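You operate a simulated robot arm through the tools that you are given. There is no shell and no other tool. Be economical: measure what you need, move in short steps, check, and stop when the job is done.

Carry out the task below with a simulated two-armed robot. There is one attempt and no reset: what you move stays moved.

Task
Adjust the parking brake so that it holds at notch 4.
Fine: pull it on and read the notch, let it off, free the lock, one adjuster click a notch, lock it, leave the lever on; the chock stays at the wheel.

Only the result counts: the job must be done as asked and must still hold three seconds after the hand-in. Knocking over, shifting, dropping, spilling or breaking anything else fails it.

Robot
Two 7-joint arms with two-finger parallel grippers on one trunk, on a base that drives. Base frame: it is fixed to the floor where the robot stands at the start and does not move with it; the origin is under the middle of the robot, x ahead of it, y to its left, z up. Lengths are in mm, angles in degrees, forces in N, time in s.
The left shoulder is at the start at [69, 182, 1111], the right one opposite. With the tool pointing down near the work surface each hand reaches from about 100 to 380 mm from the robot's upright axis, wherever it stands, measured 20 degrees to its own side. Places, roughly: parking adjuster lock [400, 300, 800]; parking brake adjuster [400, 300, 700]; parking brake lever [500, 0, 900]; yellow chock [1750, 750, 0]. Payload 3.91 kg a hand.
The tool frame of a hand sits at the grasp point between the pads (the TCP): z along the fingers, y along the line on which they close. The tips reach 30 mm beyond it. The gripper opens to 110 mm. The fingers are 20 mm wide and 10 mm thick; the gripper's body (48 by 112 mm) begins 55 mm behind the TCP.
Orientation is told as [roll, pitch, yaw] about the base's x, y, z axes, in that order, counted from this pose: with the fingers straight down and closing along the base's y, the tool's x points along the base's -x, its y along +y and its z along -z.

Tools
- The arms move only by the tool play_rows. It takes "left_targets", "right_targets" or both (then of equal length, played together; a hand with none holds still); each is a list that holds one entry, the list of rows, each a list of 7 numbers: the shift along the base's x, y, z in mm, then the turn, a rotation vector about the base's x, y, z in degrees, then the finger opening in mm, from 0 to 110. In form: [[[x, y, z, wx, wy, wz, jaw], ...]]. A call has 1 to 8 rows; each row is the pose to reach, as a shift and turn from the pose commanded when the call began. Each row takes 0.2 s and may step no farther than 50 mm and 8.6 degrees from the row before; otherwise, or with a gripper value out of range, the whole call is refused. Where a pose cannot be reached the arm comes as near as it can. A force on the tool above 50 N (or 10 N above the force at the start of the call, whichever is more), or a blocked arm, ends the call early, and 0.2 s more pass. The fingers move at their own pace (about 72 mm/s each) and stop on an object; they squeeze with about 27 N. The grip force told is the motor's: it shows also when the fingers shut on nothing. Time passes only in rows, and 0.2 s behind the last, so rows that repeat a pose let the fingers close. The reply holds the time, the measured pose of the TCP, the force on the tool along the base axes, the opening and the grip force, in the units named above and with some noise, with the torque about the TCP (base axes, N m) and any sound that the robot's microphone picked up.
- Cameras (640 x 400 px; columns grow to the right, rows downward): "scene" is now at [204.6, 33.4, 1303.4]; the picture's right is [0.37, -0.93, 0.00], its down [-0.51, -0.21, -0.83] and it looks along [0.77, 0.31, -0.55] (base axes); focal length 214 px, centre (320, 200). "left" rides on the left gripper at [72, -17, -103] in its tool frame; the picture's right is [0.23, 0.97, 0.00], its down [-0.76, 0.18, -0.62] and it looks along [-0.61, 0.14, 0.78] (tool axes); focal length 222 px, centre (320, 200). "right" rides on the right gripper at [72, 17, -103] in its tool frame; the picture's right is [-0.23, 0.97, 0.00], its down [-0.76, -0.18, -0.62] and it looks along [-0.61, -0.14, 0.78] (tool axes); focal length 222 px, centre (320, 200). There is no depth. A picture from a camera that has moved, and an enlarged one, comes with that camera's place and axes in the base frame and with its lens.
- get_image(camera): a new picture of that camera. The clock stands still meanwhile.
- raise_lower(by): slides the trunk up (or, below 0, down) by that many mm; the arms and the scene camera ride with it, the base frame stays. It gives what a move gives, with no picture.
- drive_base(legs): drives the robot by 1 to 6 legs, each [ahead, left, turn to the left] in mm, mm and degrees, along the robot's own axes; the way and the turn of a leg run together, so that a leg with both is an arc; at most 1500 mm and 180 degrees a leg. The arms and the cameras ride along, it lands a little off, and it stops where it bumps. It gives what a move gives.
- head_to(pan, tilt): turns the head with the scene camera to pan (to the left, within 80 degrees either way) and tilt (down, from -29 to 69), counted from straight ahead of the robot. It gives what a move gives.
- inspect(camera, box): a new picture of the part [left, top, right, bottom] of that camera's present view, enlarged. The clock stands still meanwhile.
- close_job(): hands the job in; it is judged then, once.

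Work in short steps. Places have to be worked out from the pictures, the camera data and where the tool is seen: move nearer, look again, correct. Check each grasp and each placing, and mend what went wrong. You have 120 turns and 108 pictures in all, those below and enlarged ones among them. Open the grippers and draw the arms clear of the work before you hand the job in, unless the task says otherwise; then end with one line.

The tools are called after ">>>" by a JSON object that holds its "api" and its "payload". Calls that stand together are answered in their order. play_rows: Moves the arms, as the interface text tells. Its arguments: {"type":"object","properties":{"left_targets":{"type":"array","items":{"type":"array","items":{"type":"array","items":{"type":"number"}}}},"right_targets":{"type":"array","items":{"type":"array","items":{"type":"array","items":{"type":"number"}}}}},"required":[]} The other tools are called the same way: raise_lower (by) slides the trunk up or down; drive_base (legs) drives the base; head_to (pan, tilt) turns the head that bears the scene camera; get_image (camera) takes a picture; inspect (camera, box) takes an enlarged picture of a part of a camera's view; close_job () hands the job in.

At the start:

```text
t: 0.0
left_eef_pos: [398.0, 456.5, 1102.1]
left_tcp_rot: [0.0, -0.1, 0.0]
left_contact_force: [-0.1, -0.7, 0.2]
left_wrist_torque: [-0.01, 0.0, 0.0]
left_opening: 110.0
left_grasp_force: 0.1
right_eef_pos: [430.9, -41.2, 1222.0]
right_tcp_rot: [0.2, -0.2, 0.0]
right_contact_force: [-0.3, 0.4, 0.7]
right_wrist_torque: [-0.02, 0.0, -0.01]
right_opening: 110.0
right_grasp_force: 0.0
trunk travel left (down, up): [-375.0, 139.0]
robot x, y, heading: [0.1, -2.4, 0.1]
head pan, tilt: [21.8, 33.6]
```

scene: 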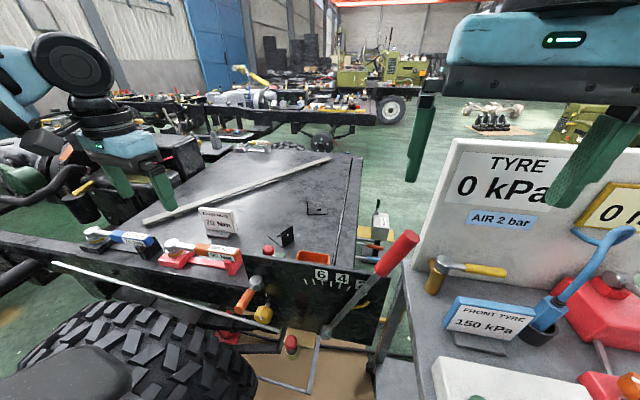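
right: 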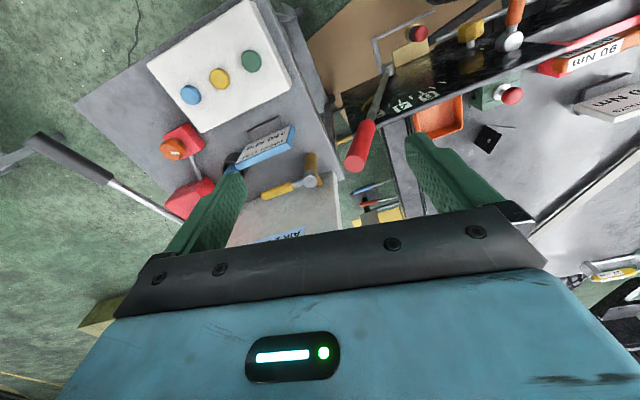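
left: 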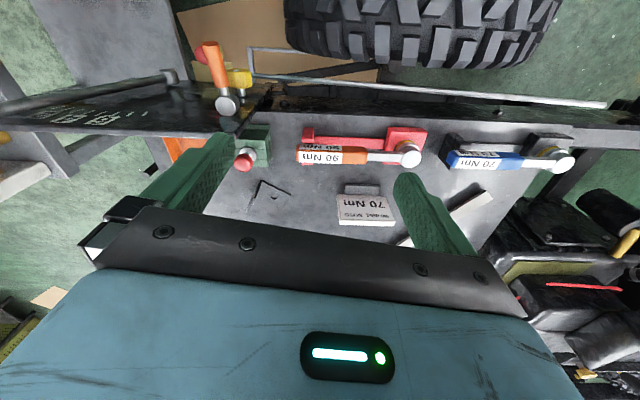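

The scene shows a red-gripped lever by a notch plate, with an orange lock lever and a yellow adjuster knob below. I'll enlarge those.

>>> {"api": "inspect", "payload": {"camera": "scene", "box": [220, 220, 440, 358]}}

>>> {"api": "inspect", "payload": {"camera": "right", "box": [320, 0, 560, 180]}}

>>> {"api": "inspect", "payload": {"camera": "left", "box": [0, 30, 300, 217]}}

```text
2.90 times, centred on (330, 289) of scene
camera zoom: at [204.6, 33.4, 1303.4], right [0.37, -0.93, 0.0], down [-0.51, -0.21, -0.83], along [0.77, 0.31, -0.55], focal length 622 px, centre (291, -58)
```

zoom: 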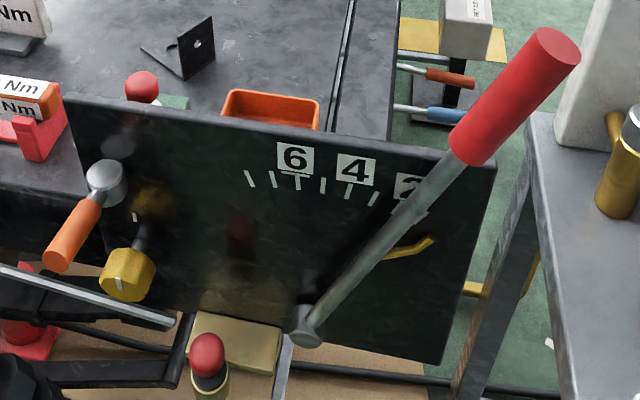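

```text
2.22 times, centred on (440, 90) of right
camera zoom: at [357.3, -24.6, 1324.9], right [0.23, 0.97, 0.0], down [0.76, -0.18, 0.62], along [0.61, -0.14, -0.78], focal length 494 px, centre (53, 444)
```

zoom: 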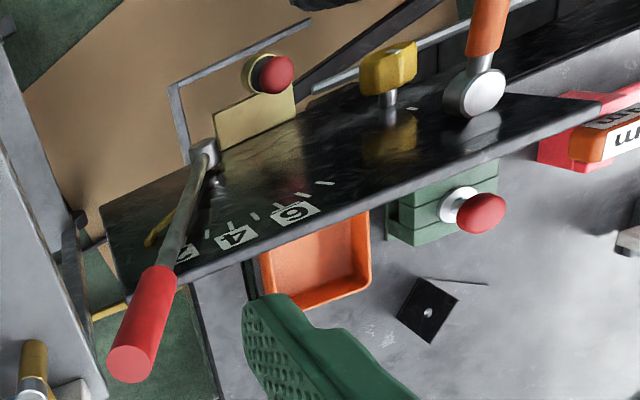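

```text
2.13 times, centred on (150, 124) of left
camera zoom: at [325.5, 440.2, 1205.5], right [-0.23, 0.97, 0.0], down [0.76, 0.18, 0.62], along [0.61, 0.14, -0.78], focal length 474 px, centre (683, 363)
```

zoom: 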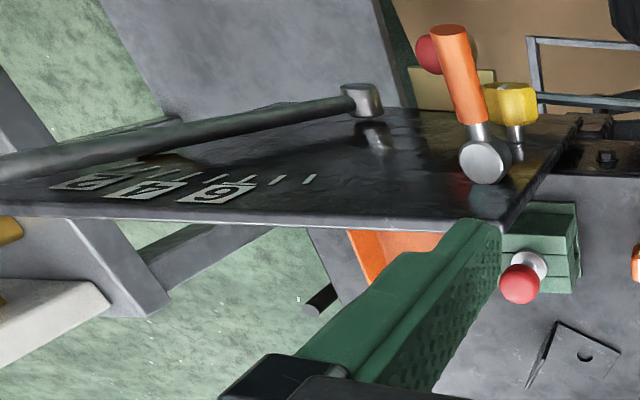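

The knob triangulates to about (449,301,700) and the lever boss to about (490,130,655). The lock hub comes out near (462,315,822), with its handle sticking out toward me to about (386,297,837). I'll enlarge the scene and left views further to read the details.

>>> {"api": "inspect", "payload": {"camera": "scene", "box": [225, 255, 305, 335]}}

>>> {"api": "inspect", "payload": {"camera": "scene", "box": [290, 255, 390, 345]}}

>>> {"api": "inspect", "payload": {"camera": "left", "box": [170, 20, 290, 130]}}

```text
5.00 times, centred on (265, 295) of scene
camera zoom: at [204.6, 33.4, 1303.4], right [0.37, -0.93, 0.0], down [-0.51, -0.21, -0.83], along [0.77, 0.31, -0.55], focal length 1072 px, centre (595, -275)
```

zoom: 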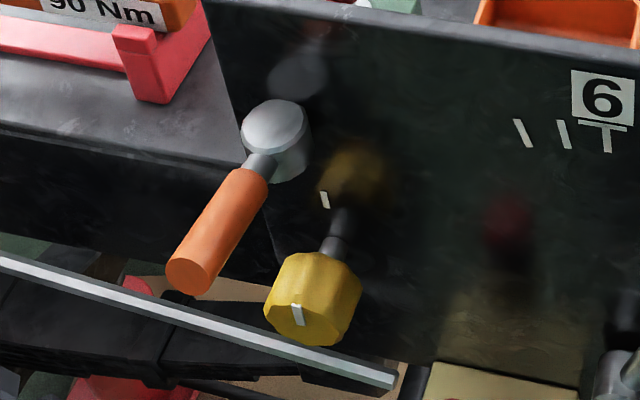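

```text
4.44 times, centred on (340, 300) of scene
camera zoom: at [204.6, 33.4, 1303.4], right [0.37, -0.93, 0.0], down [-0.51, -0.21, -0.83], along [0.77, 0.31, -0.55], focal length 953 px, centre (231, -244)
```

zoom: 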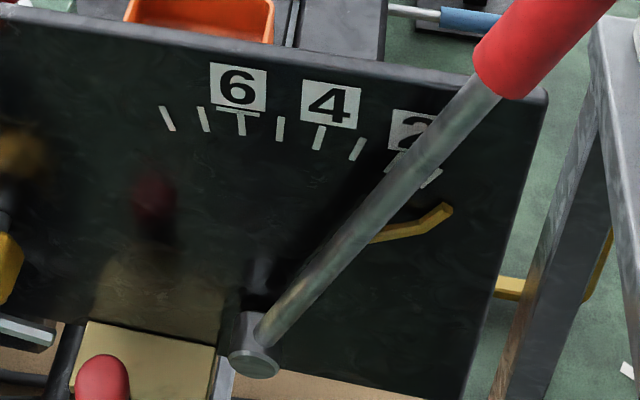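

```text
3.64 times, centred on (230, 75) of left
camera zoom: at [325.5, 440.2, 1205.5], right [-0.23, 0.97, 0.0], down [0.76, 0.18, 0.62], along [0.61, 0.14, -0.78], focal length 808 px, centre (647, 654)
```

zoom: 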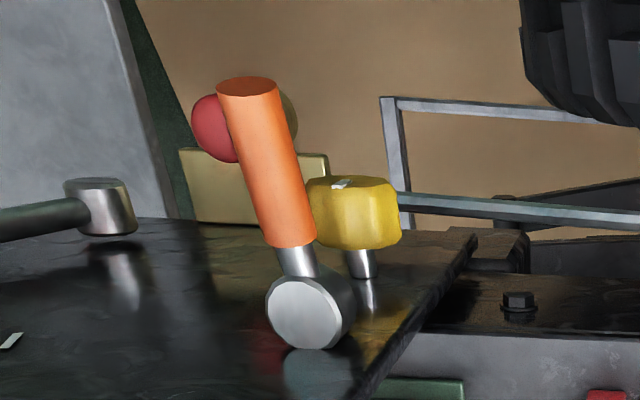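

The lock hub's axis is vertical, so its orange handle swings horizontally. The lever swings in a plane parallel to the panel. I'll bring the right hand back and down, pitching the fingers forward so they can straddle the red grip.

>>> {"api": "play_rows", "payload": {"right_targets": [[[-10, 3, -20, 0, -8.5, 0, 80], [-20, 6, -40, 0, -17, 0, 70], [-30, 8, -65, 0, -25.5, 0, 60], [-40, 10, -90, 0, -34, 0, 60], [-50, 12, -115, 0, -42.5, 0, 60], [-60, 14, -140, 0, -51, 0, 60], [-65, 18, -160, 0, -59.5, 0, 60], [-70, 22, -180, 0, -68, 0, 60]]]}}

>>> {"api": "get_image", "payload": {"camera": "right"}}

>>> {"api": "get_image", "payload": {"camera": "scene"}}

```text
t: 1.8
left_eef_pos: [397.8, 456.8, 1102.9]
left_tcp_rot: [0.0, -0.1, 0.1]
left_contact_force: [-0.3, 0.5, -0.7]
left_wrist_torque: [0.03, -0.01, 0.01]
left_opening: 110.0
left_grasp_force: 0.2
right_eef_pos: [392.1, -25.1, 1136.7]
right_tcp_rot: [37.1, -59.9, -39.9]
right_contact_force: [0.6, 0.5, 1.2]
right_wrist_torque: [0.01, 0.01, -0.01]
right_opening: 59.8
right_grasp_force: 0.1
trunk travel left (down, up): [-375.0, 139.0]
robot x, y, heading: [-0.2, -0.9, -0.1]
head pan, tilt: [21.8, 33.6]
stopped in row 8 (right hand): the arm was blocked; the commanded pose is now the measured one
```

```text
98 pictures are left
camera right: at [271.7, 11.2, 1119.8], right [0.19, 0.85, 0.49], down [-0.3, -0.43, 0.85], along [0.93, -0.31, 0.17], focal length 222 px, centre (320, 200)
```

right: 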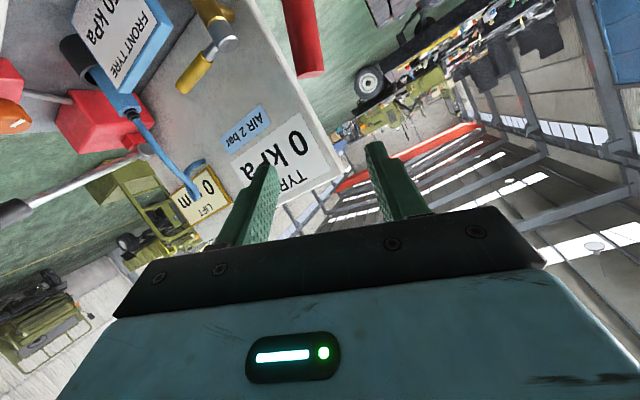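

```text
97 pictures are left
camera scene: at [204.5, 33.1, 1303.6], right [0.37, -0.93, 0.0], down [-0.51, -0.2, -0.83], along [0.78, 0.31, -0.55], focal length 214 px, centre (320, 200)
```

scene: 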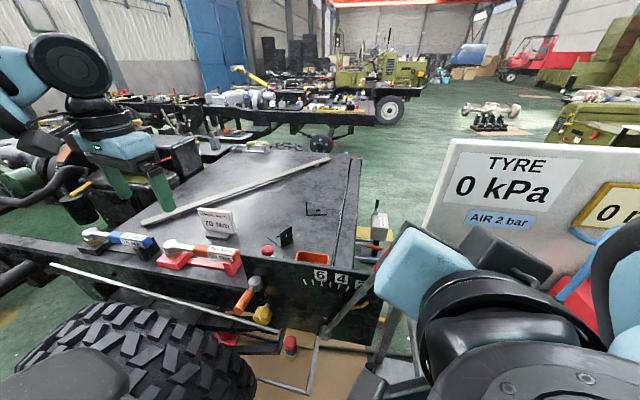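

The hand points forward and down, rolled about 18°, which matches the lever's lean. I'll keep that orientation and move in front of the grip.

>>> {"api": "play_rows", "payload": {"right_targets": [[[8, 6, -35, 0, 0, 0, 80], [16, 12, -70, 0, 0, 0, 80], [24, 18, -100, 0, 0, 0, 80], [30, 22, -130, 0, 0, 0, 80]]]}}

>>> {"api": "get_image", "payload": {"camera": "right"}}

>>> {"api": "get_image", "payload": {"camera": "scene"}}

```text
t: 2.4
left_eef_pos: [397.7, 456.9, 1101.9]
left_tcp_rot: [-0.1, 0.0, 0.1]
left_contact_force: [1.1, 0.1, 0.3]
left_wrist_torque: [0.02, 0.02, 0.02]
left_opening: 110.2
left_grasp_force: 0.1
right_eef_pos: [401.5, 0.2, 1145.0]
right_tcp_rot: [56.1, -52.6, -54.2]
right_contact_force: [-0.2, 0.4, 0.7]
right_wrist_torque: [0.0, -0.01, -0.02]
right_opening: 80.1
right_grasp_force: 0.0
trunk travel left (down, up): [-375.0, 139.0]
robot x, y, heading: [-0.6, -2.3, 0.0]
head pan, tilt: [21.8, 33.6]
stopped in row 2 (right hand): the arm was blocked; the commanded pose is now the measured one
```

```text
96 pictures are left
camera right: at [280.5, 36.8, 1130.5], right [0.15, 0.73, 0.67], down [-0.32, -0.61, 0.73], along [0.94, -0.32, 0.15], focal length 222 px, centre (320, 200)
```

right: 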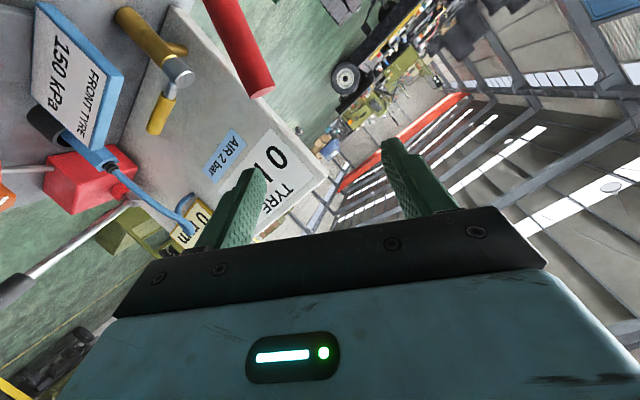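

```text
95 pictures are left
camera scene: at [204.7, 33.7, 1303.4], right [0.37, -0.93, 0.0], down [-0.51, -0.21, -0.83], along [0.77, 0.31, -0.55], focal length 214 px, centre (320, 200)
```

scene: 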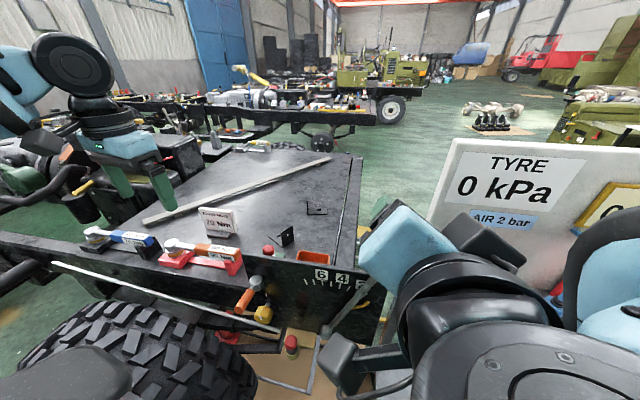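

The arm is folded too tightly this near. I'll drive back 200 mm so the hand can point forward with more room.

>>> {"api": "drive_base", "payload": {"legs": [[-200, 0, 0]]}}

>>> {"api": "get_image", "payload": {"camera": "scene"}}

```text
t: 4.0
left_eef_pos: [198.3, 457.0, 1103.2]
left_tcp_rot: [0.0, 0.0, 0.1]
left_contact_force: [0.4, 0.4, 1.2]
left_wrist_torque: [-0.01, -0.03, 0.01]
left_opening: 110.1
left_grasp_force: 0.0
right_eef_pos: [201.3, -1.6, 1145.1]
right_tcp_rot: [56.1, -52.7, -54.2]
right_contact_force: [-0.2, 0.5, 0.8]
right_wrist_torque: [0.01, -0.01, 0.0]
right_opening: 79.9
right_grasp_force: 0.1
trunk travel left (down, up): [-375.0, 139.0]
robot x, y, heading: [-197.6, -1.5, 0.2]
head pan, tilt: [21.8, 33.6]
```

```text
94 pictures are left
camera scene: at [4.5, 33.4, 1303.5], right [0.37, -0.93, 0.0], down [-0.51, -0.21, -0.83], along [0.77, 0.31, -0.55], focal length 214 px, centre (320, 200)
```

scene: 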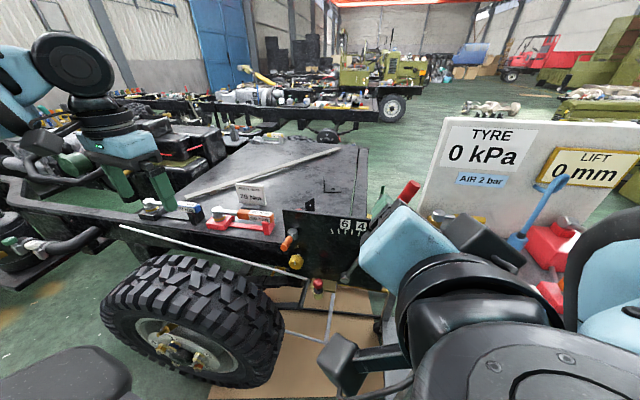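

Now I'll extend the right hand forward and down, easing the roll to about 18°.

>>> {"api": "play_rows", "payload": {"right_targets": [[[40, 0, -5, -3, 0, -2, 80], [80, 0, -15, -6, 0, -4, 80], [120, 0, -30, -9, 0, -6, 80], [155, 0, -55, -12, 0, -7, 80], [185, 0, -85, -12, 0, -7, 80], [210, 0, -115, -12, 0, -7, 80]]]}}

>>> {"api": "get_image", "payload": {"camera": "right"}}

>>> {"api": "get_image", "payload": {"camera": "scene"}}

```text
t: 5.3
left_eef_pos: [199.1, 456.4, 1102.0]
left_tcp_rot: [0.0, 0.0, 0.1]
left_contact_force: [0.0, -0.1, 0.2]
left_wrist_torque: [-0.01, 0.0, -0.01]
left_opening: 109.9
left_grasp_force: 0.0
right_eef_pos: [413.0, -2.4, 1030.8]
right_tcp_rot: [42.4, -62.1, -49.5]
right_contact_force: [-0.4, -0.3, 0.5]
right_wrist_torque: [0.03, 0.0, 0.03]
right_opening: 80.4
right_grasp_force: 0.0
trunk travel left (down, up): [-375.0, 139.0]
robot x, y, heading: [-199.5, 1.4, -0.1]
head pan, tilt: [21.8, 33.6]
```

```text
93 pictures are left
camera right: at [297.2, 45.7, 1007.4], right [0.24, 0.83, 0.51], down [-0.38, -0.4, 0.83], along [0.89, -0.4, 0.22], focal length 222 px, centre (320, 200)
```

right: 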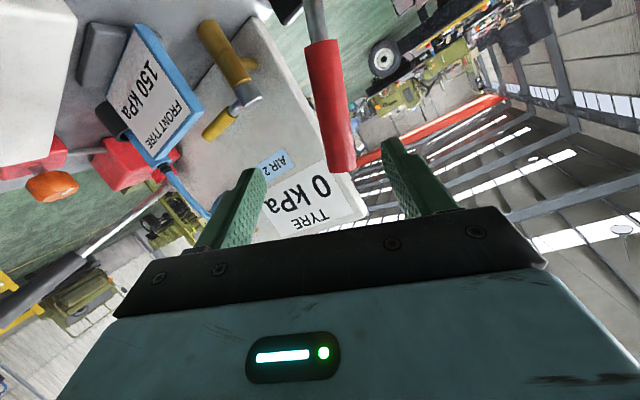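

```text
92 pictures are left
camera scene: at [5.6, 33.5, 1303.3], right [0.37, -0.93, 0.0], down [-0.51, -0.21, -0.83], along [0.77, 0.31, -0.55], focal length 214 px, centre (320, 200)
```

scene: 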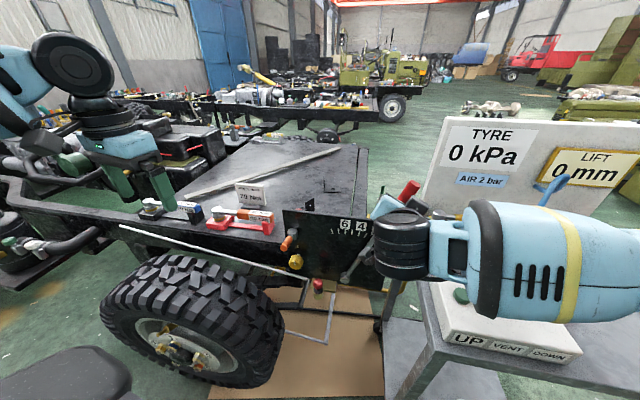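

The grip runs from about (515,-14,1040) to (510,25,942). I'll straddle its middle.

>>> {"api": "play_rows", "payload": {"right_targets": [[[35, 4, -16, 0, 0, 0, 80], [70, 7, -32, 0, 0, 0, 80], [100, 10, -46, 0, 0, 0, 80]]]}}

>>> {"api": "get_image", "payload": {"camera": "right"}}

>>> {"api": "inspect", "payload": {"camera": "scene", "box": [260, 160, 460, 310]}}

```text
t: 6.2
left_eef_pos: [197.9, 456.6, 1102.5]
left_tcp_rot: [0.0, 0.0, 0.1]
left_contact_force: [0.0, 0.8, 0.7]
left_wrist_torque: [0.01, 0.01, 0.04]
left_opening: 109.9
left_grasp_force: 0.2
right_eef_pos: [513.6, 8.6, 986.3]
right_tcp_rot: [42.1, -62.2, -49.4]
right_contact_force: [0.0, -0.5, -0.1]
right_wrist_torque: [-0.01, 0.03, 0.0]
right_opening: 79.7
right_grasp_force: 0.0
trunk travel left (down, up): [-375.0, 139.0]
robot x, y, heading: [-200.2, -0.2, 0.0]
head pan, tilt: [21.8, 33.6]
```

```text
91 pictures are left
camera right: at [398.3, 56.9, 961.7], right [0.24, 0.83, 0.51], down [-0.38, -0.4, 0.83], along [0.89, -0.39, 0.22], focal length 222 px, centre (320, 200)
```

right: 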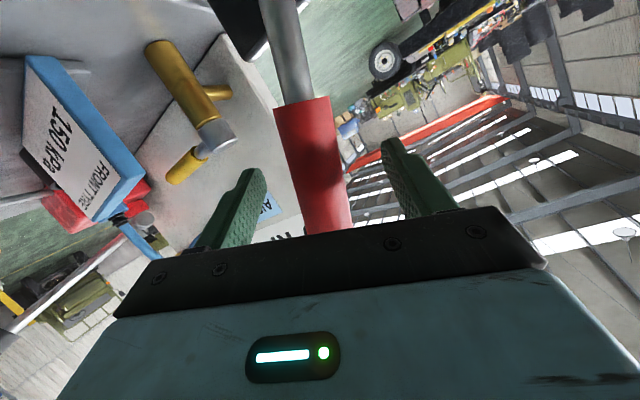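

```text
2.67 times, centred on (360, 235) of scene
camera zoom: at [5.6, 33.7, 1303.3], right [0.37, -0.93, 0.0], down [-0.51, -0.21, -0.83], along [0.77, 0.31, -0.55], focal length 572 px, centre (213, 107)
```

zoom: 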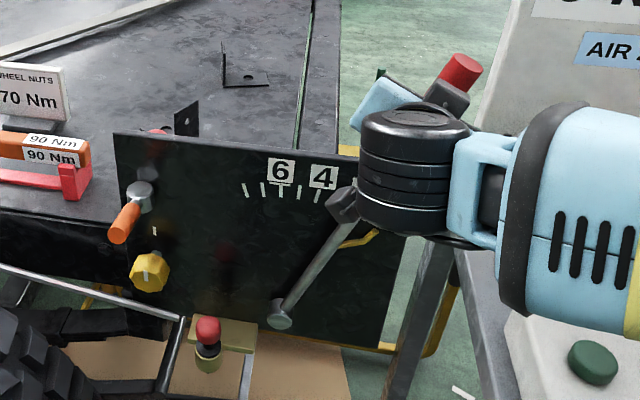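

The grip sits between the fingers. I'll close loosely to 50 mm and start the arc toward +y, listening for clicks.

>>> {"api": "play_rows", "payload": {"right_targets": [[[0, 0, 0, 0, 0, 0, 50], [0, 0, 0, 0, 0, 0, 50], [15, 0, 5, 0, 0, 0, 50]]]}}

>>> {"api": "get_image", "payload": {"camera": "right"}}

```text
t: 7.0
left_eef_pos: [199.2, 457.3, 1101.8]
left_tcp_rot: [-0.1, 0.0, 0.0]
left_contact_force: [0.3, 0.4, 0.0]
left_wrist_torque: [-0.01, 0.01, -0.02]
left_opening: 110.0
left_grasp_force: 0.0
right_eef_pos: [528.3, 8.5, 989.3]
right_tcp_rot: [42.2, -62.1, -49.4]
right_contact_force: [-0.2, 0.5, 0.6]
right_wrist_torque: [0.01, 0.01, -0.04]
right_opening: 49.8
right_grasp_force: 0.2
trunk travel left (down, up): [-375.0, 139.0]
robot x, y, heading: [-197.9, 1.3, -0.0]
head pan, tilt: [21.8, 33.6]
```

```text
89 pictures are left
camera right: at [412.7, 56.8, 965.9], right [0.24, 0.83, 0.51], down [-0.38, -0.4, 0.83], along [0.89, -0.4, 0.22], focal length 222 px, centre (320, 200)
```

right: 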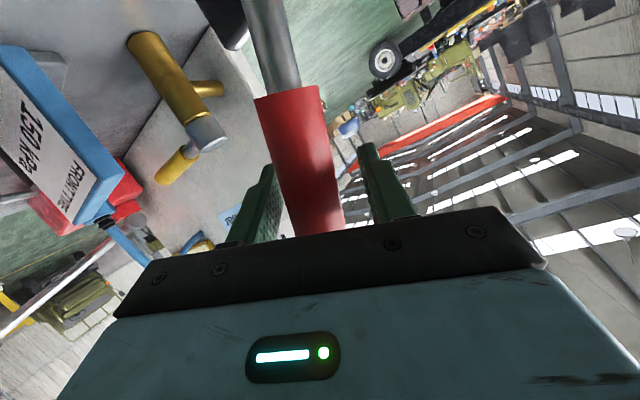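

The grip is nested. Now the arc, 2.5° per row up to about 10°.

>>> {"api": "play_rows", "payload": {"right_targets": [[[0, 15, 4, -2.5, 0, 0, 50], [0, 30, 8, -5, 0, 0, 50], [0, 45, 12, -7.5, 0, 0, 50], [0, 60, 15, -10, 0, 0, 50]]]}}

>>> {"api": "inspect", "payload": {"camera": "scene", "box": [260, 160, 460, 310]}}

```text
t: 8.0
left_eef_pos: [197.9, 456.4, 1102.3]
left_tcp_rot: [0.0, 0.0, 0.2]
left_contact_force: [0.3, 0.0, 0.2]
left_wrist_torque: [-0.03, 0.01, 0.01]
left_opening: 110.0
left_grasp_force: 0.1
right_eef_pos: [526.2, 70.2, 1003.9]
right_tcp_rot: [24.0, -68.8, -32.7]
right_contact_force: [-1.0, -2.0, -1.6]
right_wrist_torque: [0.05, -0.04, -0.01]
right_opening: 51.5
right_grasp_force: 1.5
trunk travel left (down, up): [-375.0, 139.0]
robot x, y, heading: [-196.2, 3.6, -0.1]
head pan, tilt: [21.8, 33.6]
```

```text
2.67 times, centred on (360, 235) of scene
camera zoom: at [4.7, 33.8, 1303.5], right [0.37, -0.93, 0.0], down [-0.51, -0.21, -0.83], along [0.77, 0.31, -0.55], focal length 572 px, centre (213, 107)
```

zoom: 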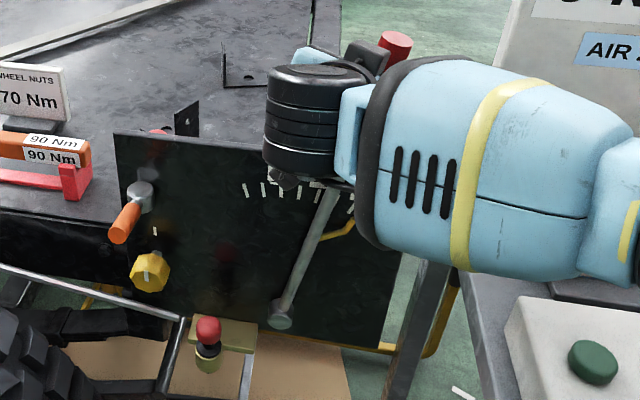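

The lever follows with little force. I'll continue the arc.

>>> {"api": "play_rows", "payload": {"right_targets": [[[0, 15, 2, -2.5, 0, 0, 50], [0, 30, 3, -5, 0, 0, 50], [0, 45, 4, -7.5, 0, 0, 50], [0, 60, 4, -10, 0, 0, 50]]]}}

>>> {"api": "inspect", "payload": {"camera": "scene", "box": [260, 160, 460, 310]}}

```text
t: 8.7
left_eef_pos: [195.6, 455.2, 1103.0]
left_tcp_rot: [0.2, -0.2, 0.1]
left_contact_force: [1.0, 0.2, -0.1]
left_wrist_torque: [0.03, 0.04, 0.02]
left_opening: 110.3
left_grasp_force: 0.0
right_eef_pos: [536.9, 73.2, 1012.9]
right_tcp_rot: [11.3, -70.7, -23.9]
right_contact_force: [-18.7, -4.6, 5.4]
right_wrist_torque: [0.23, -0.7, 0.24]
right_opening: 49.9
right_grasp_force: 0.0
trunk travel left (down, up): [-375.0, 139.0]
robot x, y, heading: [-200.3, 1.8, 0.2]
head pan, tilt: [21.8, 33.6]
stopped in row 3 (right hand): the force on the tool passed its limit at 82 N (the readings are from after the stop); the commanded pose is now the measured one
```

```text
2.67 times, centred on (360, 235) of scene
camera zoom: at [1.2, 32.2, 1304.2], right [0.37, -0.93, 0.0], down [-0.51, -0.2, -0.83], along [0.78, 0.31, -0.55], focal length 572 px, centre (213, 107)
```

zoom: 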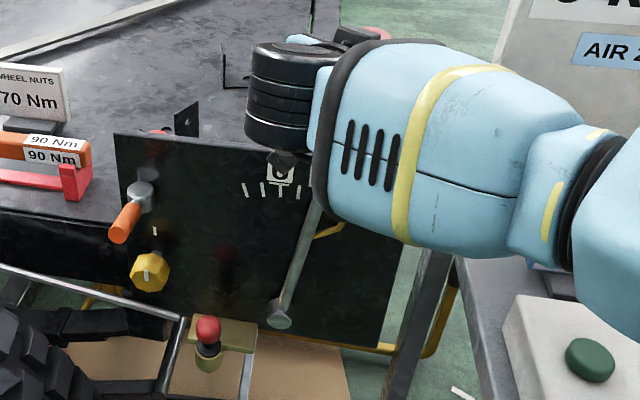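

The force limit tripped with the hand at y≈73. I'll look from the hand camera to see whether the lever has reached its hold or the gripper hit something.

>>> {"api": "get_image", "payload": {"camera": "right"}}

>>> {"api": "get_image", "payload": {"camera": "scene"}}

>>> {"api": "get_image", "payload": {"camera": "left"}}

```text
86 pictures are left
camera right: at [423.5, 119.3, 978.7], right [0.29, 0.92, 0.28], down [-0.39, -0.15, 0.91], along [0.87, -0.37, 0.31], focal length 222 px, centre (320, 200)
```

right: 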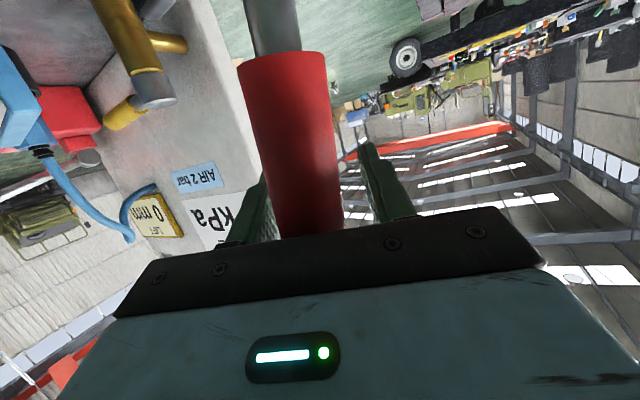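

```text
85 pictures are left
camera scene: at [1.2, 32.2, 1304.2], right [0.37, -0.93, 0.0], down [-0.51, -0.2, -0.83], along [0.78, 0.31, -0.55], focal length 214 px, centre (320, 200)
```

scene: 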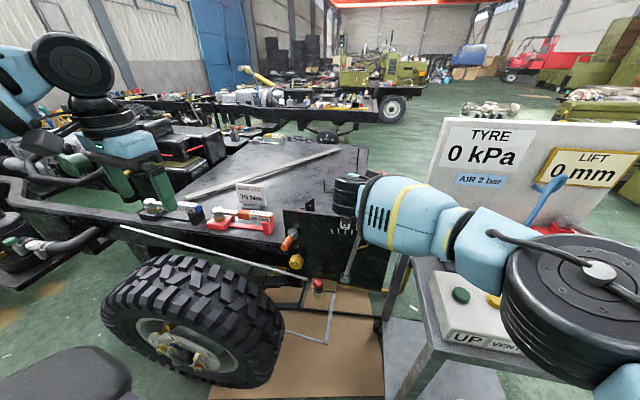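

```text
84 pictures are left
camera left: at [122.7, 439.1, 1206.6], right [-0.23, 0.97, 0.0], down [0.76, 0.18, 0.63], along [0.61, 0.14, -0.78], focal length 222 px, centre (320, 200)
```

left: 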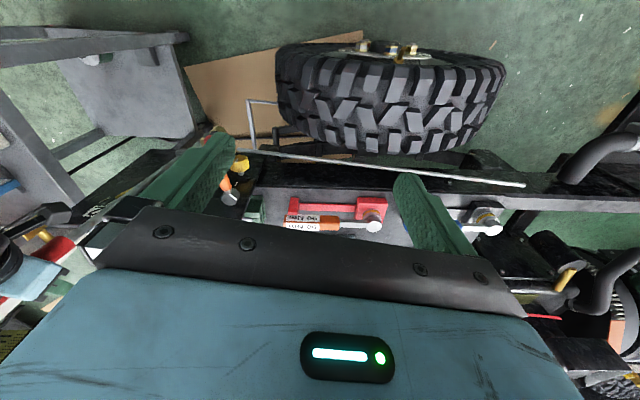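

The lever stands at about −8°. The −x force suggests the palm is pressing the grip, so I'll back off 18 mm in x and push again gently to tell a real stop from contact.

>>> {"api": "play_rows", "payload": {"right_targets": [[[-18, 0, -3, 0, 0, 0, 50], [-18, 0, -3, 0, 0, 0, 50], [-18, 8, -3, 0, 0, 0, 50], [-18, 14, -3, 0, 0, 0, 50], [-18, 20, -3, 0, 0, 0, 50], [-18, 26, -3, 0, 0, 0, 50]]]}}

>>> {"api": "inspect", "payload": {"camera": "scene", "box": [300, 180, 400, 300]}}

```text
t: 10.2
left_eef_pos: [192.5, 455.4, 1103.5]
left_tcp_rot: [0.0, -0.4, 0.1]
left_contact_force: [0.4, -0.4, 0.3]
left_wrist_torque: [0.01, -0.02, 0.01]
left_opening: 109.9
left_grasp_force: 0.0
right_eef_pos: [537.5, 54.5, 1013.1]
right_tcp_rot: [12.9, -70.4, -29.7]
right_contact_force: [-33.6, -6.3, 5.5]
right_wrist_torque: [0.3, -1.15, 0.62]
right_opening: 50.0
right_grasp_force: 0.1
trunk travel left (down, up): [-375.0, 139.0]
robot x, y, heading: [-201.6, -0.0, 0.1]
head pan, tilt: [21.8, 33.6]
stopped in row 6 (right hand): the force on the tool passed its limit at 52 N (the readings are from after the stop); the commanded pose is now the measured one
```

```text
3.33 times, centred on (350, 240) of scene
camera zoom: at [-2.2, 32.0, 1304.6], right [0.37, -0.93, 0.0], down [-0.51, -0.2, -0.84], along [0.78, 0.31, -0.55], focal length 715 px, centre (220, 67)
```

zoom: 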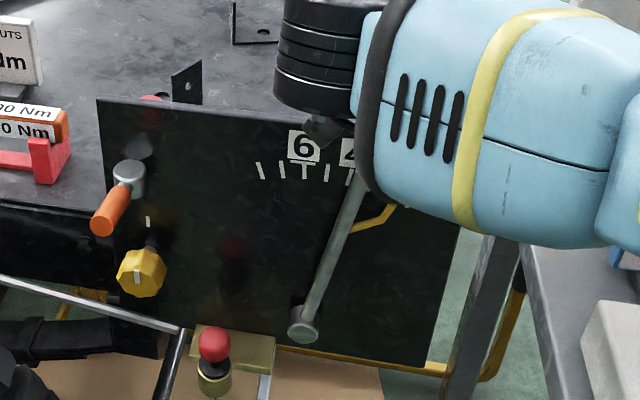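

The hand seems jammed yawed against the grip, and the retreat didn't register. I'll open the jaw and back straight out to relieve the load, then see where the lever stays.

>>> {"api": "play_rows", "payload": {"right_targets": [[[0, 0, 0, 0, 0, 0, 80], [0, 0, 0, 0, 0, 0, 80], [-15, 4, 5, 0, 0, 0, 80], [-30, 8, 10, 0, 0, 0, 80]]]}}

>>> {"api": "get_image", "payload": {"camera": "right"}}

>>> {"api": "inspect", "payload": {"camera": "scene", "box": [260, 160, 460, 310]}}

```text
t: 11.2
left_eef_pos: [197.5, 455.5, 1103.0]
left_tcp_rot: [0.0, -0.1, 0.2]
left_contact_force: [0.2, -1.5, 0.9]
left_wrist_torque: [-0.03, -0.02, -0.02]
left_opening: 109.9
left_grasp_force: 0.1
right_eef_pos: [512.4, 66.6, 1021.0]
right_tcp_rot: [12.7, -70.2, -29.0]
right_contact_force: [0.0, -0.4, 0.7]
right_wrist_torque: [0.01, -0.02, 0.01]
right_opening: 80.2
right_grasp_force: 0.1
trunk travel left (down, up): [-375.0, 139.0]
robot x, y, heading: [-203.0, -1.9, 0.0]
head pan, tilt: [21.8, 33.6]
```

```text
82 pictures are left
camera right: at [401.5, 120.5, 988.5], right [0.35, 0.89, 0.29], down [-0.39, -0.14, 0.91], along [0.85, -0.43, 0.3], focal length 222 px, centre (320, 200)
```

right: 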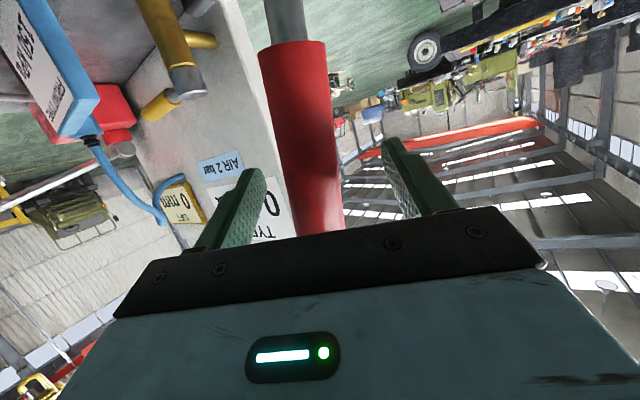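

```text
2.67 times, centred on (360, 235) of scene
camera zoom: at [3.4, 33.2, 1303.5], right [0.37, -0.93, 0.0], down [-0.51, -0.21, -0.83], along [0.77, 0.31, -0.55], focal length 572 px, centre (213, 107)
```

zoom: 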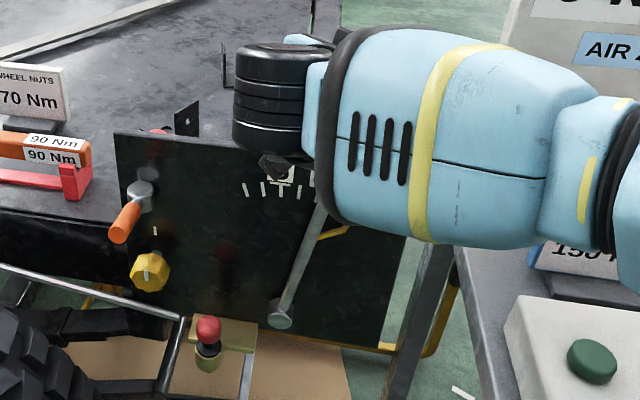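

It's free now and the lever stays near −9°. I'll correct the hand's yaw by about +15°, stand 8 mm further out, close to 50 and push in small steps.

>>> {"api": "play_rows", "payload": {"right_targets": [[[-5, 0, -5, 0, 0, 7.5, 80], [-8, 0, -10, 0, 0, 15, 80], [-8, 3, -10, 0, 0, 15, 50], [-8, 6, -10, 0, 0, 15, 50]]]}}

>>> {"api": "play_rows", "payload": {"right_targets": [[[0, 8, 0, 0, 0, 0, 50], [0, 16, 0, -1, 0, 0, 50], [0, 24, 0, -2, 0, 0, 50], [0, 30, 0, -3, 0, 0, 50]]]}}

>>> {"api": "get_image", "payload": {"camera": "right"}}

```text
t: 12.2
left_eef_pos: [198.4, 455.5, 1102.0]
left_tcp_rot: [0.0, 0.0, 0.1]
left_contact_force: [0.3, -0.3, 0.4]
left_wrist_torque: [-0.01, 0.0, -0.02]
left_opening: 109.9
left_grasp_force: 0.0
right_eef_pos: [504.1, 72.0, 1009.9]
right_tcp_rot: [12.8, -70.2, -13.9]
right_contact_force: [-0.7, -0.5, -0.1]
right_wrist_torque: [0.02, 0.01, -0.02]
right_opening: 50.0
right_grasp_force: 0.2
trunk travel left (down, up): [-375.0, 139.0]
robot x, y, heading: [-202.1, -0.8, -0.2]
head pan, tilt: [21.8, 33.6]
```

```text
t: 13.2
left_eef_pos: [198.0, 454.0, 1103.1]
left_tcp_rot: [0.1, 0.0, 0.0]
left_contact_force: [0.2, 0.3, 1.1]
left_wrist_torque: [0.0, 0.01, -0.01]
left_opening: 109.9
left_grasp_force: 0.2
right_eef_pos: [506.3, 96.2, 1011.0]
right_tcp_rot: [3.8, -70.6, -6.1]
right_contact_force: [-4.4, -18.0, -4.0]
right_wrist_torque: [0.32, -0.22, -0.16]
right_opening: 58.5
right_grasp_force: 9.1
trunk travel left (down, up): [-375.0, 139.0]
robot x, y, heading: [-202.6, -1.1, -0.0]
head pan, tilt: [21.8, 33.6]
```

```text
80 pictures are left
camera right: at [385.9, 119.5, 976.1], right [0.12, 0.96, 0.24], down [-0.34, -0.18, 0.92], along [0.93, -0.19, 0.31], focal length 222 px, centre (320, 200)
```

right: 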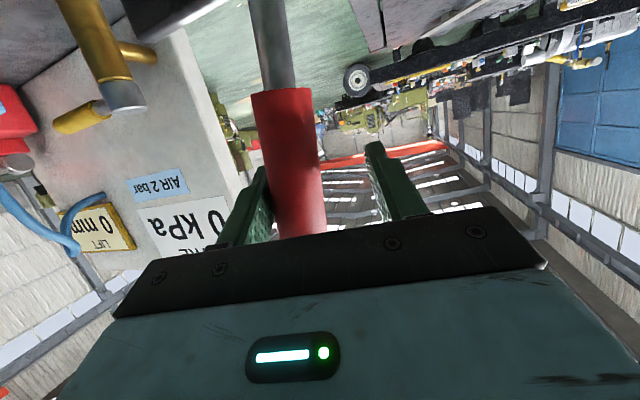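

The right finger is pushing against ~18 N and being forced open. I'll push a little further to see whether it's a hard stop.

>>> {"api": "play_rows", "payload": {"right_targets": [[[0, 6, 0, 0, 0, 0, 40], [0, 12, 0, 0, 0, 0, 40], [0, 18, 0, 0, 0, 0, 40], [0, 24, 0, 0, 0, 0, 40]]]}}

>>> {"api": "get_image", "payload": {"camera": "right"}}

>>> {"api": "inspect", "payload": {"camera": "scene", "box": [260, 160, 460, 310]}}

```text
t: 13.9
left_eef_pos: [198.4, 451.3, 1103.5]
left_tcp_rot: [0.1, 0.0, -0.2]
left_contact_force: [-0.4, -0.1, 0.3]
left_wrist_torque: [0.0, 0.03, -0.01]
left_opening: 110.0
left_grasp_force: 0.1
right_eef_pos: [510.4, 94.5, 1010.0]
right_tcp_rot: [3.6, -70.7, -7.9]
right_contact_force: [-9.9, -28.8, -3.2]
right_wrist_torque: [0.38, -0.16, -0.06]
right_opening: 54.8
right_grasp_force: 15.3
trunk travel left (down, up): [-375.0, 139.0]
robot x, y, heading: [-199.2, -1.3, -0.2]
head pan, tilt: [21.8, 33.6]
stopped in row 3 (right hand): the force on the tool passed its limit at 52 N (the readings are from after the stop); the commanded pose is now the measured one
```

```text
79 pictures are left
camera right: at [391.0, 121.4, 976.0], right [0.15, 0.96, 0.23], down [-0.35, -0.17, 0.92], along [0.92, -0.22, 0.31], focal length 222 px, centre (320, 200)
```

right: 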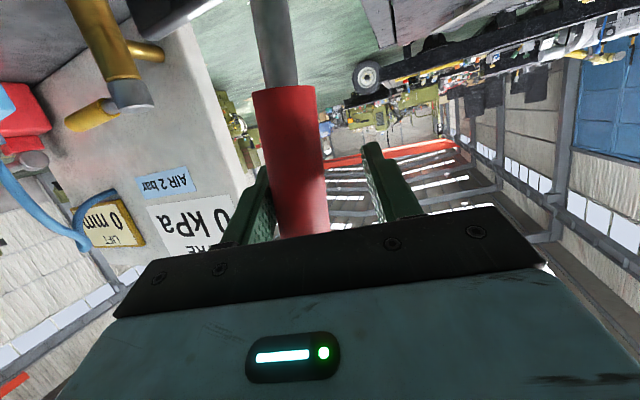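

```text
2.67 times, centred on (360, 235) of scene
camera zoom: at [3.0, 28.8, 1303.7], right [0.37, -0.93, 0.0], down [-0.51, -0.2, -0.83], along [0.78, 0.31, -0.55], focal length 572 px, centre (213, 107)
```

zoom: 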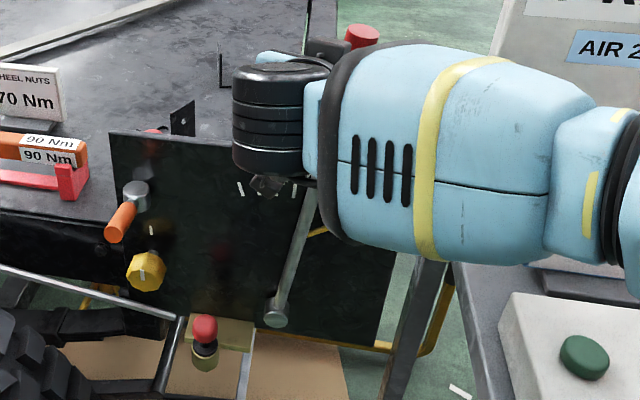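

It's a hard stop at about 50 N, so the brake holds here. I'll relax, open and back out to read the notch.

>>> {"api": "play_rows", "payload": {"right_targets": [[[0, -5, 0, 0, 0, 0, 90], [0, -5, 0, 0, 0, 0, 90], [-35, -5, 10, 0, 0, 0, 90], [-80, -20, 20, 0, 0, 0, 90], [-120, -50, 30, 0, 0, 0, 90], [-140, -90, 40, 0, 0, 0, 90]]]}}

>>> {"api": "get_image", "payload": {"camera": "scene"}}

>>> {"api": "inspect", "payload": {"camera": "scene", "box": [290, 170, 410, 290]}}

```text
refused: row 5 steps farther than a row can; nothing moved
```

```text
77 pictures are left
camera scene: at [3.0, 28.8, 1303.7], right [0.37, -0.93, 0.0], down [-0.51, -0.2, -0.83], along [0.78, 0.31, -0.55], focal length 214 px, centre (320, 200)
```

scene: 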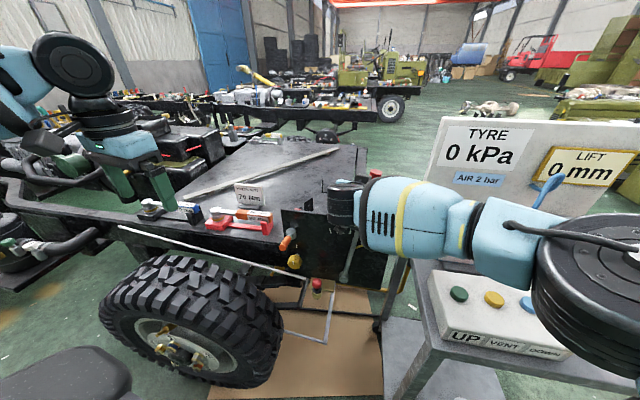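

```text
3.33 times, centred on (350, 230) of scene
camera zoom: at [3.0, 28.8, 1303.7], right [0.37, -0.93, 0.0], down [-0.51, -0.2, -0.83], along [0.78, 0.31, -0.55], focal length 715 px, centre (220, 100)
```

zoom: 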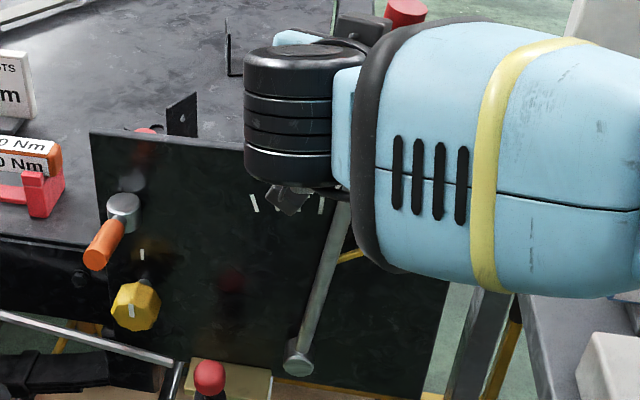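

That call was refused because one step was too long. I'll withdraw with smaller steps.

>>> {"api": "play_rows", "payload": {"right_targets": [[[0, -5, 0, 0, 0, 0, 90], [0, -5, 0, 0, 0, 0, 90], [-30, -5, 8, 0, 0, 0, 90], [-65, -10, 15, 0, 0, 0, 90], [-95, -35, 20, 0, 0, 0, 90], [-115, -70, 25, 0, 0, 0, 90], [-125, -110, 30, 0, 0, 0, 90]]]}}

>>> {"api": "inspect", "payload": {"camera": "scene", "box": [290, 170, 410, 290]}}

>>> {"api": "get_image", "payload": {"camera": "right"}}

```text
t: 15.5
left_eef_pos: [197.5, 454.5, 1103.2]
left_tcp_rot: [0.2, 0.0, -0.1]
left_contact_force: [0.6, -0.1, 0.2]
left_wrist_torque: [0.0, -0.01, 0.0]
left_opening: 110.0
left_grasp_force: 0.1
right_eef_pos: [383.8, -8.2, 1039.2]
right_tcp_rot: [3.8, -70.6, -7.0]
right_contact_force: [0.4, -0.5, -0.3]
right_wrist_torque: [0.01, 0.01, 0.0]
right_opening: 89.9
right_grasp_force: 0.0
trunk travel left (down, up): [-375.0, 139.0]
robot x, y, heading: [-201.2, -0.2, -0.1]
head pan, tilt: [21.8, 33.6]
```

```text
3.33 times, centred on (350, 230) of scene
camera zoom: at [3.7, 31.0, 1303.5], right [0.37, -0.93, 0.0], down [-0.51, -0.2, -0.83], along [0.77, 0.31, -0.55], focal length 715 px, centre (220, 100)
```

zoom: 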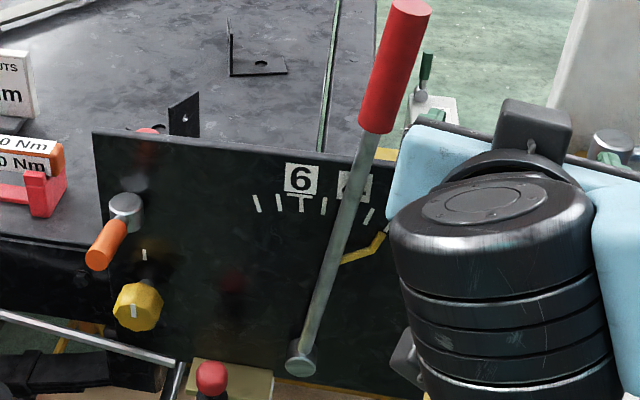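

```text
74 pictures are left
camera right: at [263.5, 16.6, 1004.9], right [0.13, 0.96, 0.24], down [-0.35, -0.18, 0.92], along [0.93, -0.2, 0.31], focal length 222 px, centre (320, 200)
```

right: 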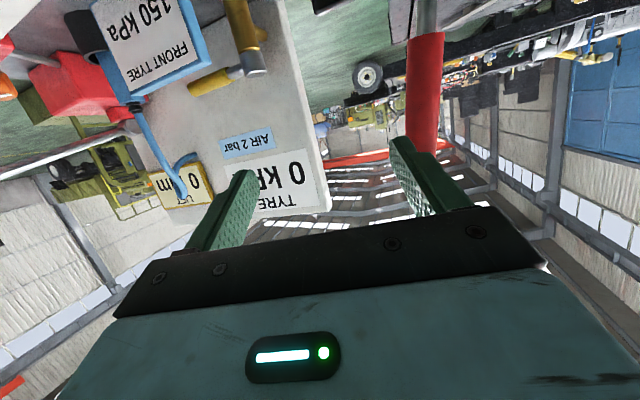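

The lever stays up, covering what looks like tick 4. I'll enlarge to read it precisely.

>>> {"api": "inspect", "payload": {"camera": "scene", "box": [325, 215, 385, 255]}}

>>> {"api": "inspect", "payload": {"camera": "scene", "box": [330, 160, 400, 290]}}

```text
10.00 times, centred on (355, 235) of scene
camera zoom: at [3.7, 31.0, 1303.5], right [0.37, -0.93, 0.0], down [-0.51, -0.2, -0.83], along [0.77, 0.31, -0.55], focal length 2145 px, centre (-30, -150)
```

zoom: 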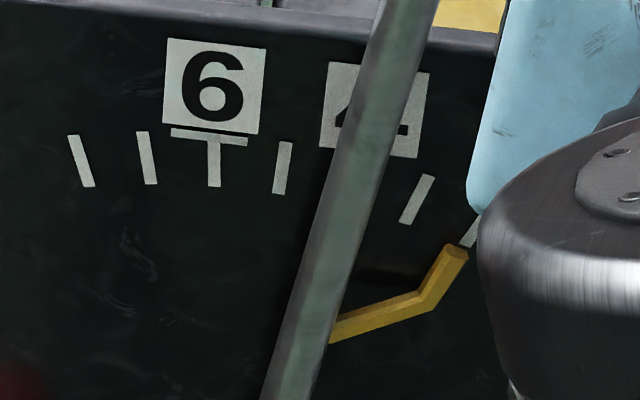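

```text
3.08 times, centred on (365, 225) of scene
camera zoom: at [3.7, 31.0, 1303.5], right [0.37, -0.93, 0.0], down [-0.51, -0.2, -0.83], along [0.77, 0.31, -0.55], focal length 660 px, centre (182, 123)
```

zoom: 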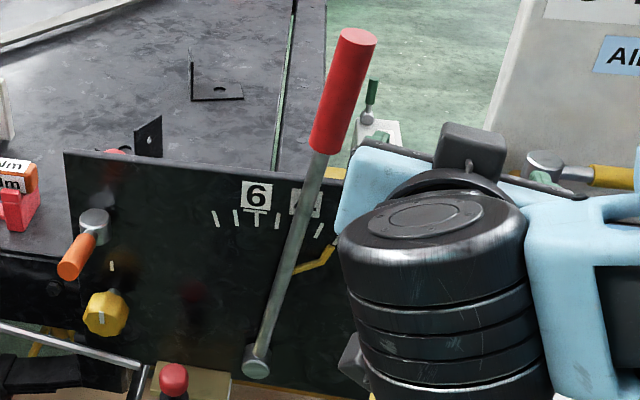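

The lever stands squarely over tick 4. I want to be sure that was the brake's true stop, not a weak push. I'll close the fingers into a stiff fist and push the grip from its right side.

>>> {"api": "play_rows", "payload": {"right_targets": [[[30, 15, -5, 0, 0, 0, 40], [65, 25, -15, 0, 0, 0, 0], [100, 35, -25, 0, 0, 0, 0], [122, 43, -34, 0, 0, 0, 0], [122, 43, -34, 0, 0, 0, 0], [122, 43, -34, 0, 0, 0, 0]]]}}

>>> {"api": "get_image", "payload": {"camera": "right"}}

```text
t: 16.9
left_eef_pos: [198.6, 454.6, 1101.5]
left_tcp_rot: [0.1, -0.1, 0.0]
left_contact_force: [-0.3, 0.0, 0.1]
left_wrist_torque: [-0.01, 0.0, 0.03]
left_opening: 110.0
left_grasp_force: 0.1
right_eef_pos: [505.1, 36.7, 1003.8]
right_tcp_rot: [3.5, -70.4, -6.7]
right_contact_force: [-0.2, -0.4, 0.0]
right_wrist_torque: [-0.01, -0.02, 0.01]
right_opening: 0.0
right_grasp_force: 27.3
trunk travel left (down, up): [-375.0, 139.0]
robot x, y, heading: [-199.6, -0.3, -0.2]
head pan, tilt: [21.8, 33.6]
```

```text
71 pictures are left
camera right: at [385.1, 62.4, 970.5], right [0.13, 0.96, 0.23], down [-0.35, -0.18, 0.92], along [0.93, -0.2, 0.31], focal length 222 px, centre (320, 200)
```

right: 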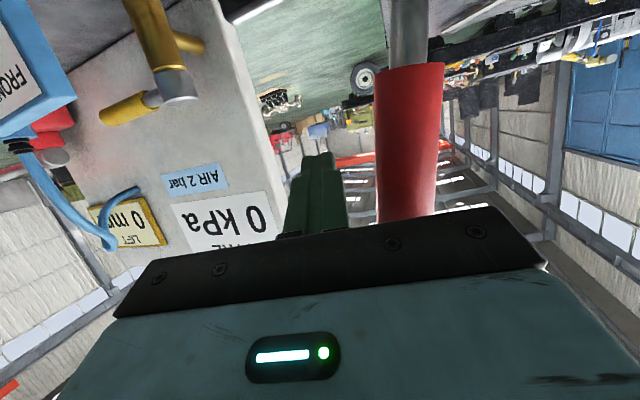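

The fist is just to the right of the grip. I'll push in 5 mm steps.

>>> {"api": "play_rows", "payload": {"right_targets": [[[0, 8, 0, 0, 0, 0, 0], [0, 14, 0, 0, 0, 0, 0], [0, 20, 0, 0, 0, 0, 0], [0, 26, 0, 0, 0, 0, 0], [0, 32, 0, 0, 0, 0, 0], [0, 38, 0, 0, 0, 0, 0], [0, 44, 0, 0, 0, 0, 0], [0, 50, 0, 0, 0, 0, 0]]]}}

>>> {"api": "get_image", "payload": {"camera": "right"}}

>>> {"api": "inspect", "payload": {"camera": "scene", "box": [290, 170, 410, 290]}}

```text
t: 18.1
left_eef_pos: [198.7, 453.0, 1102.9]
left_tcp_rot: [0.0, 0.0, -0.4]
left_contact_force: [1.0, 0.7, -0.1]
left_wrist_torque: [-0.07, 0.01, 0.0]
left_opening: 110.2
left_grasp_force: 0.0
right_eef_pos: [508.2, 53.9, 1004.4]
right_tcp_rot: [2.7, -70.4, -7.9]
right_contact_force: [-10.7, -20.0, 0.3]
right_wrist_torque: [0.27, -0.16, 0.23]
right_opening: 0.3
right_grasp_force: 26.9
trunk travel left (down, up): [-375.0, 139.0]
robot x, y, heading: [-199.5, 3.2, -0.5]
head pan, tilt: [21.8, 33.6]
stopped in row 6 (right hand): the force on the tool passed its limit at 54 N (the readings are from after the stop); the commanded pose is now the measured one
```

```text
70 pictures are left
camera right: at [388.8, 82.3, 970.7], right [0.17, 0.96, 0.23], down [-0.35, -0.16, 0.92], along [0.92, -0.23, 0.31], focal length 222 px, centre (320, 200)
```

right: 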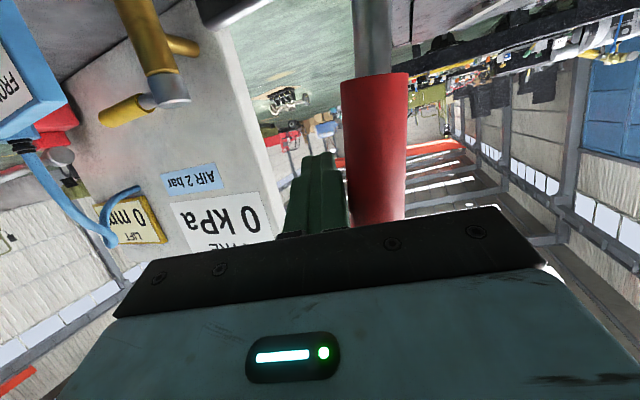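

```text
3.33 times, centred on (350, 230) of scene
camera zoom: at [2.3, 30.2, 1303.7], right [0.37, -0.93, 0.0], down [-0.51, -0.2, -0.83], along [0.78, 0.3, -0.55], focal length 715 px, centre (220, 100)
```

zoom: 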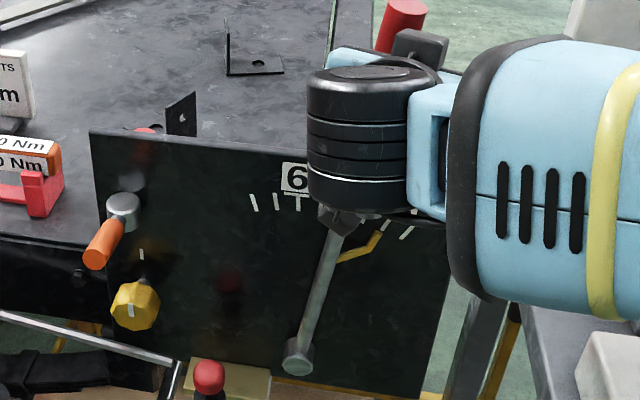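

The lever is at its true stop. There's a bent yellow piece that seems to move with the lever, possibly a pointer to the scale. I'll back the hand away to get a clean look at it.

>>> {"api": "play_rows", "payload": {"right_targets": [[[0, -10, 0, 0, 0, 0, 0], [-35, -20, 5, 0, 0, 0, 0], [-70, -40, 10, 0, 0, 0, 0], [-100, -75, 20, 0, 0, 0, 0], [-120, -115, 25, 0, 0, 0, 0], [-130, -155, 30, 0, 0, 0, 0], [-140, -190, 30, 0, 0, 0, 0]]]}}

>>> {"api": "inspect", "payload": {"camera": "scene", "box": [325, 210, 400, 260]}}

```text
t: 19.7
left_eef_pos: [198.9, 451.8, 1102.7]
left_tcp_rot: [0.1, 0.0, -0.2]
left_contact_force: [-0.3, 0.3, 0.4]
left_wrist_torque: [0.02, -0.01, 0.0]
left_opening: 110.1
left_grasp_force: 0.1
right_eef_pos: [365.9, -132.2, 1036.3]
right_tcp_rot: [3.1, -70.3, -7.6]
right_contact_force: [-0.6, -0.2, 0.1]
right_wrist_torque: [-0.03, -0.03, -0.01]
right_opening: 0.2
right_grasp_force: 27.1
trunk travel left (down, up): [-375.0, 139.0]
robot x, y, heading: [-202.1, 0.3, -0.0]
head pan, tilt: [21.8, 33.6]
```

```text
8.00 times, centred on (362, 235) of scene
camera zoom: at [3.2, 30.0, 1303.5], right [0.37, -0.93, 0.0], down [-0.51, -0.2, -0.83], along [0.78, 0.31, -0.55], focal length 1716 px, centre (-20, -80)
```

zoom: 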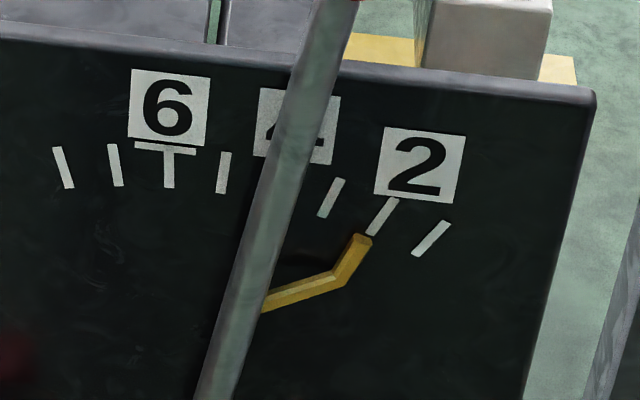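

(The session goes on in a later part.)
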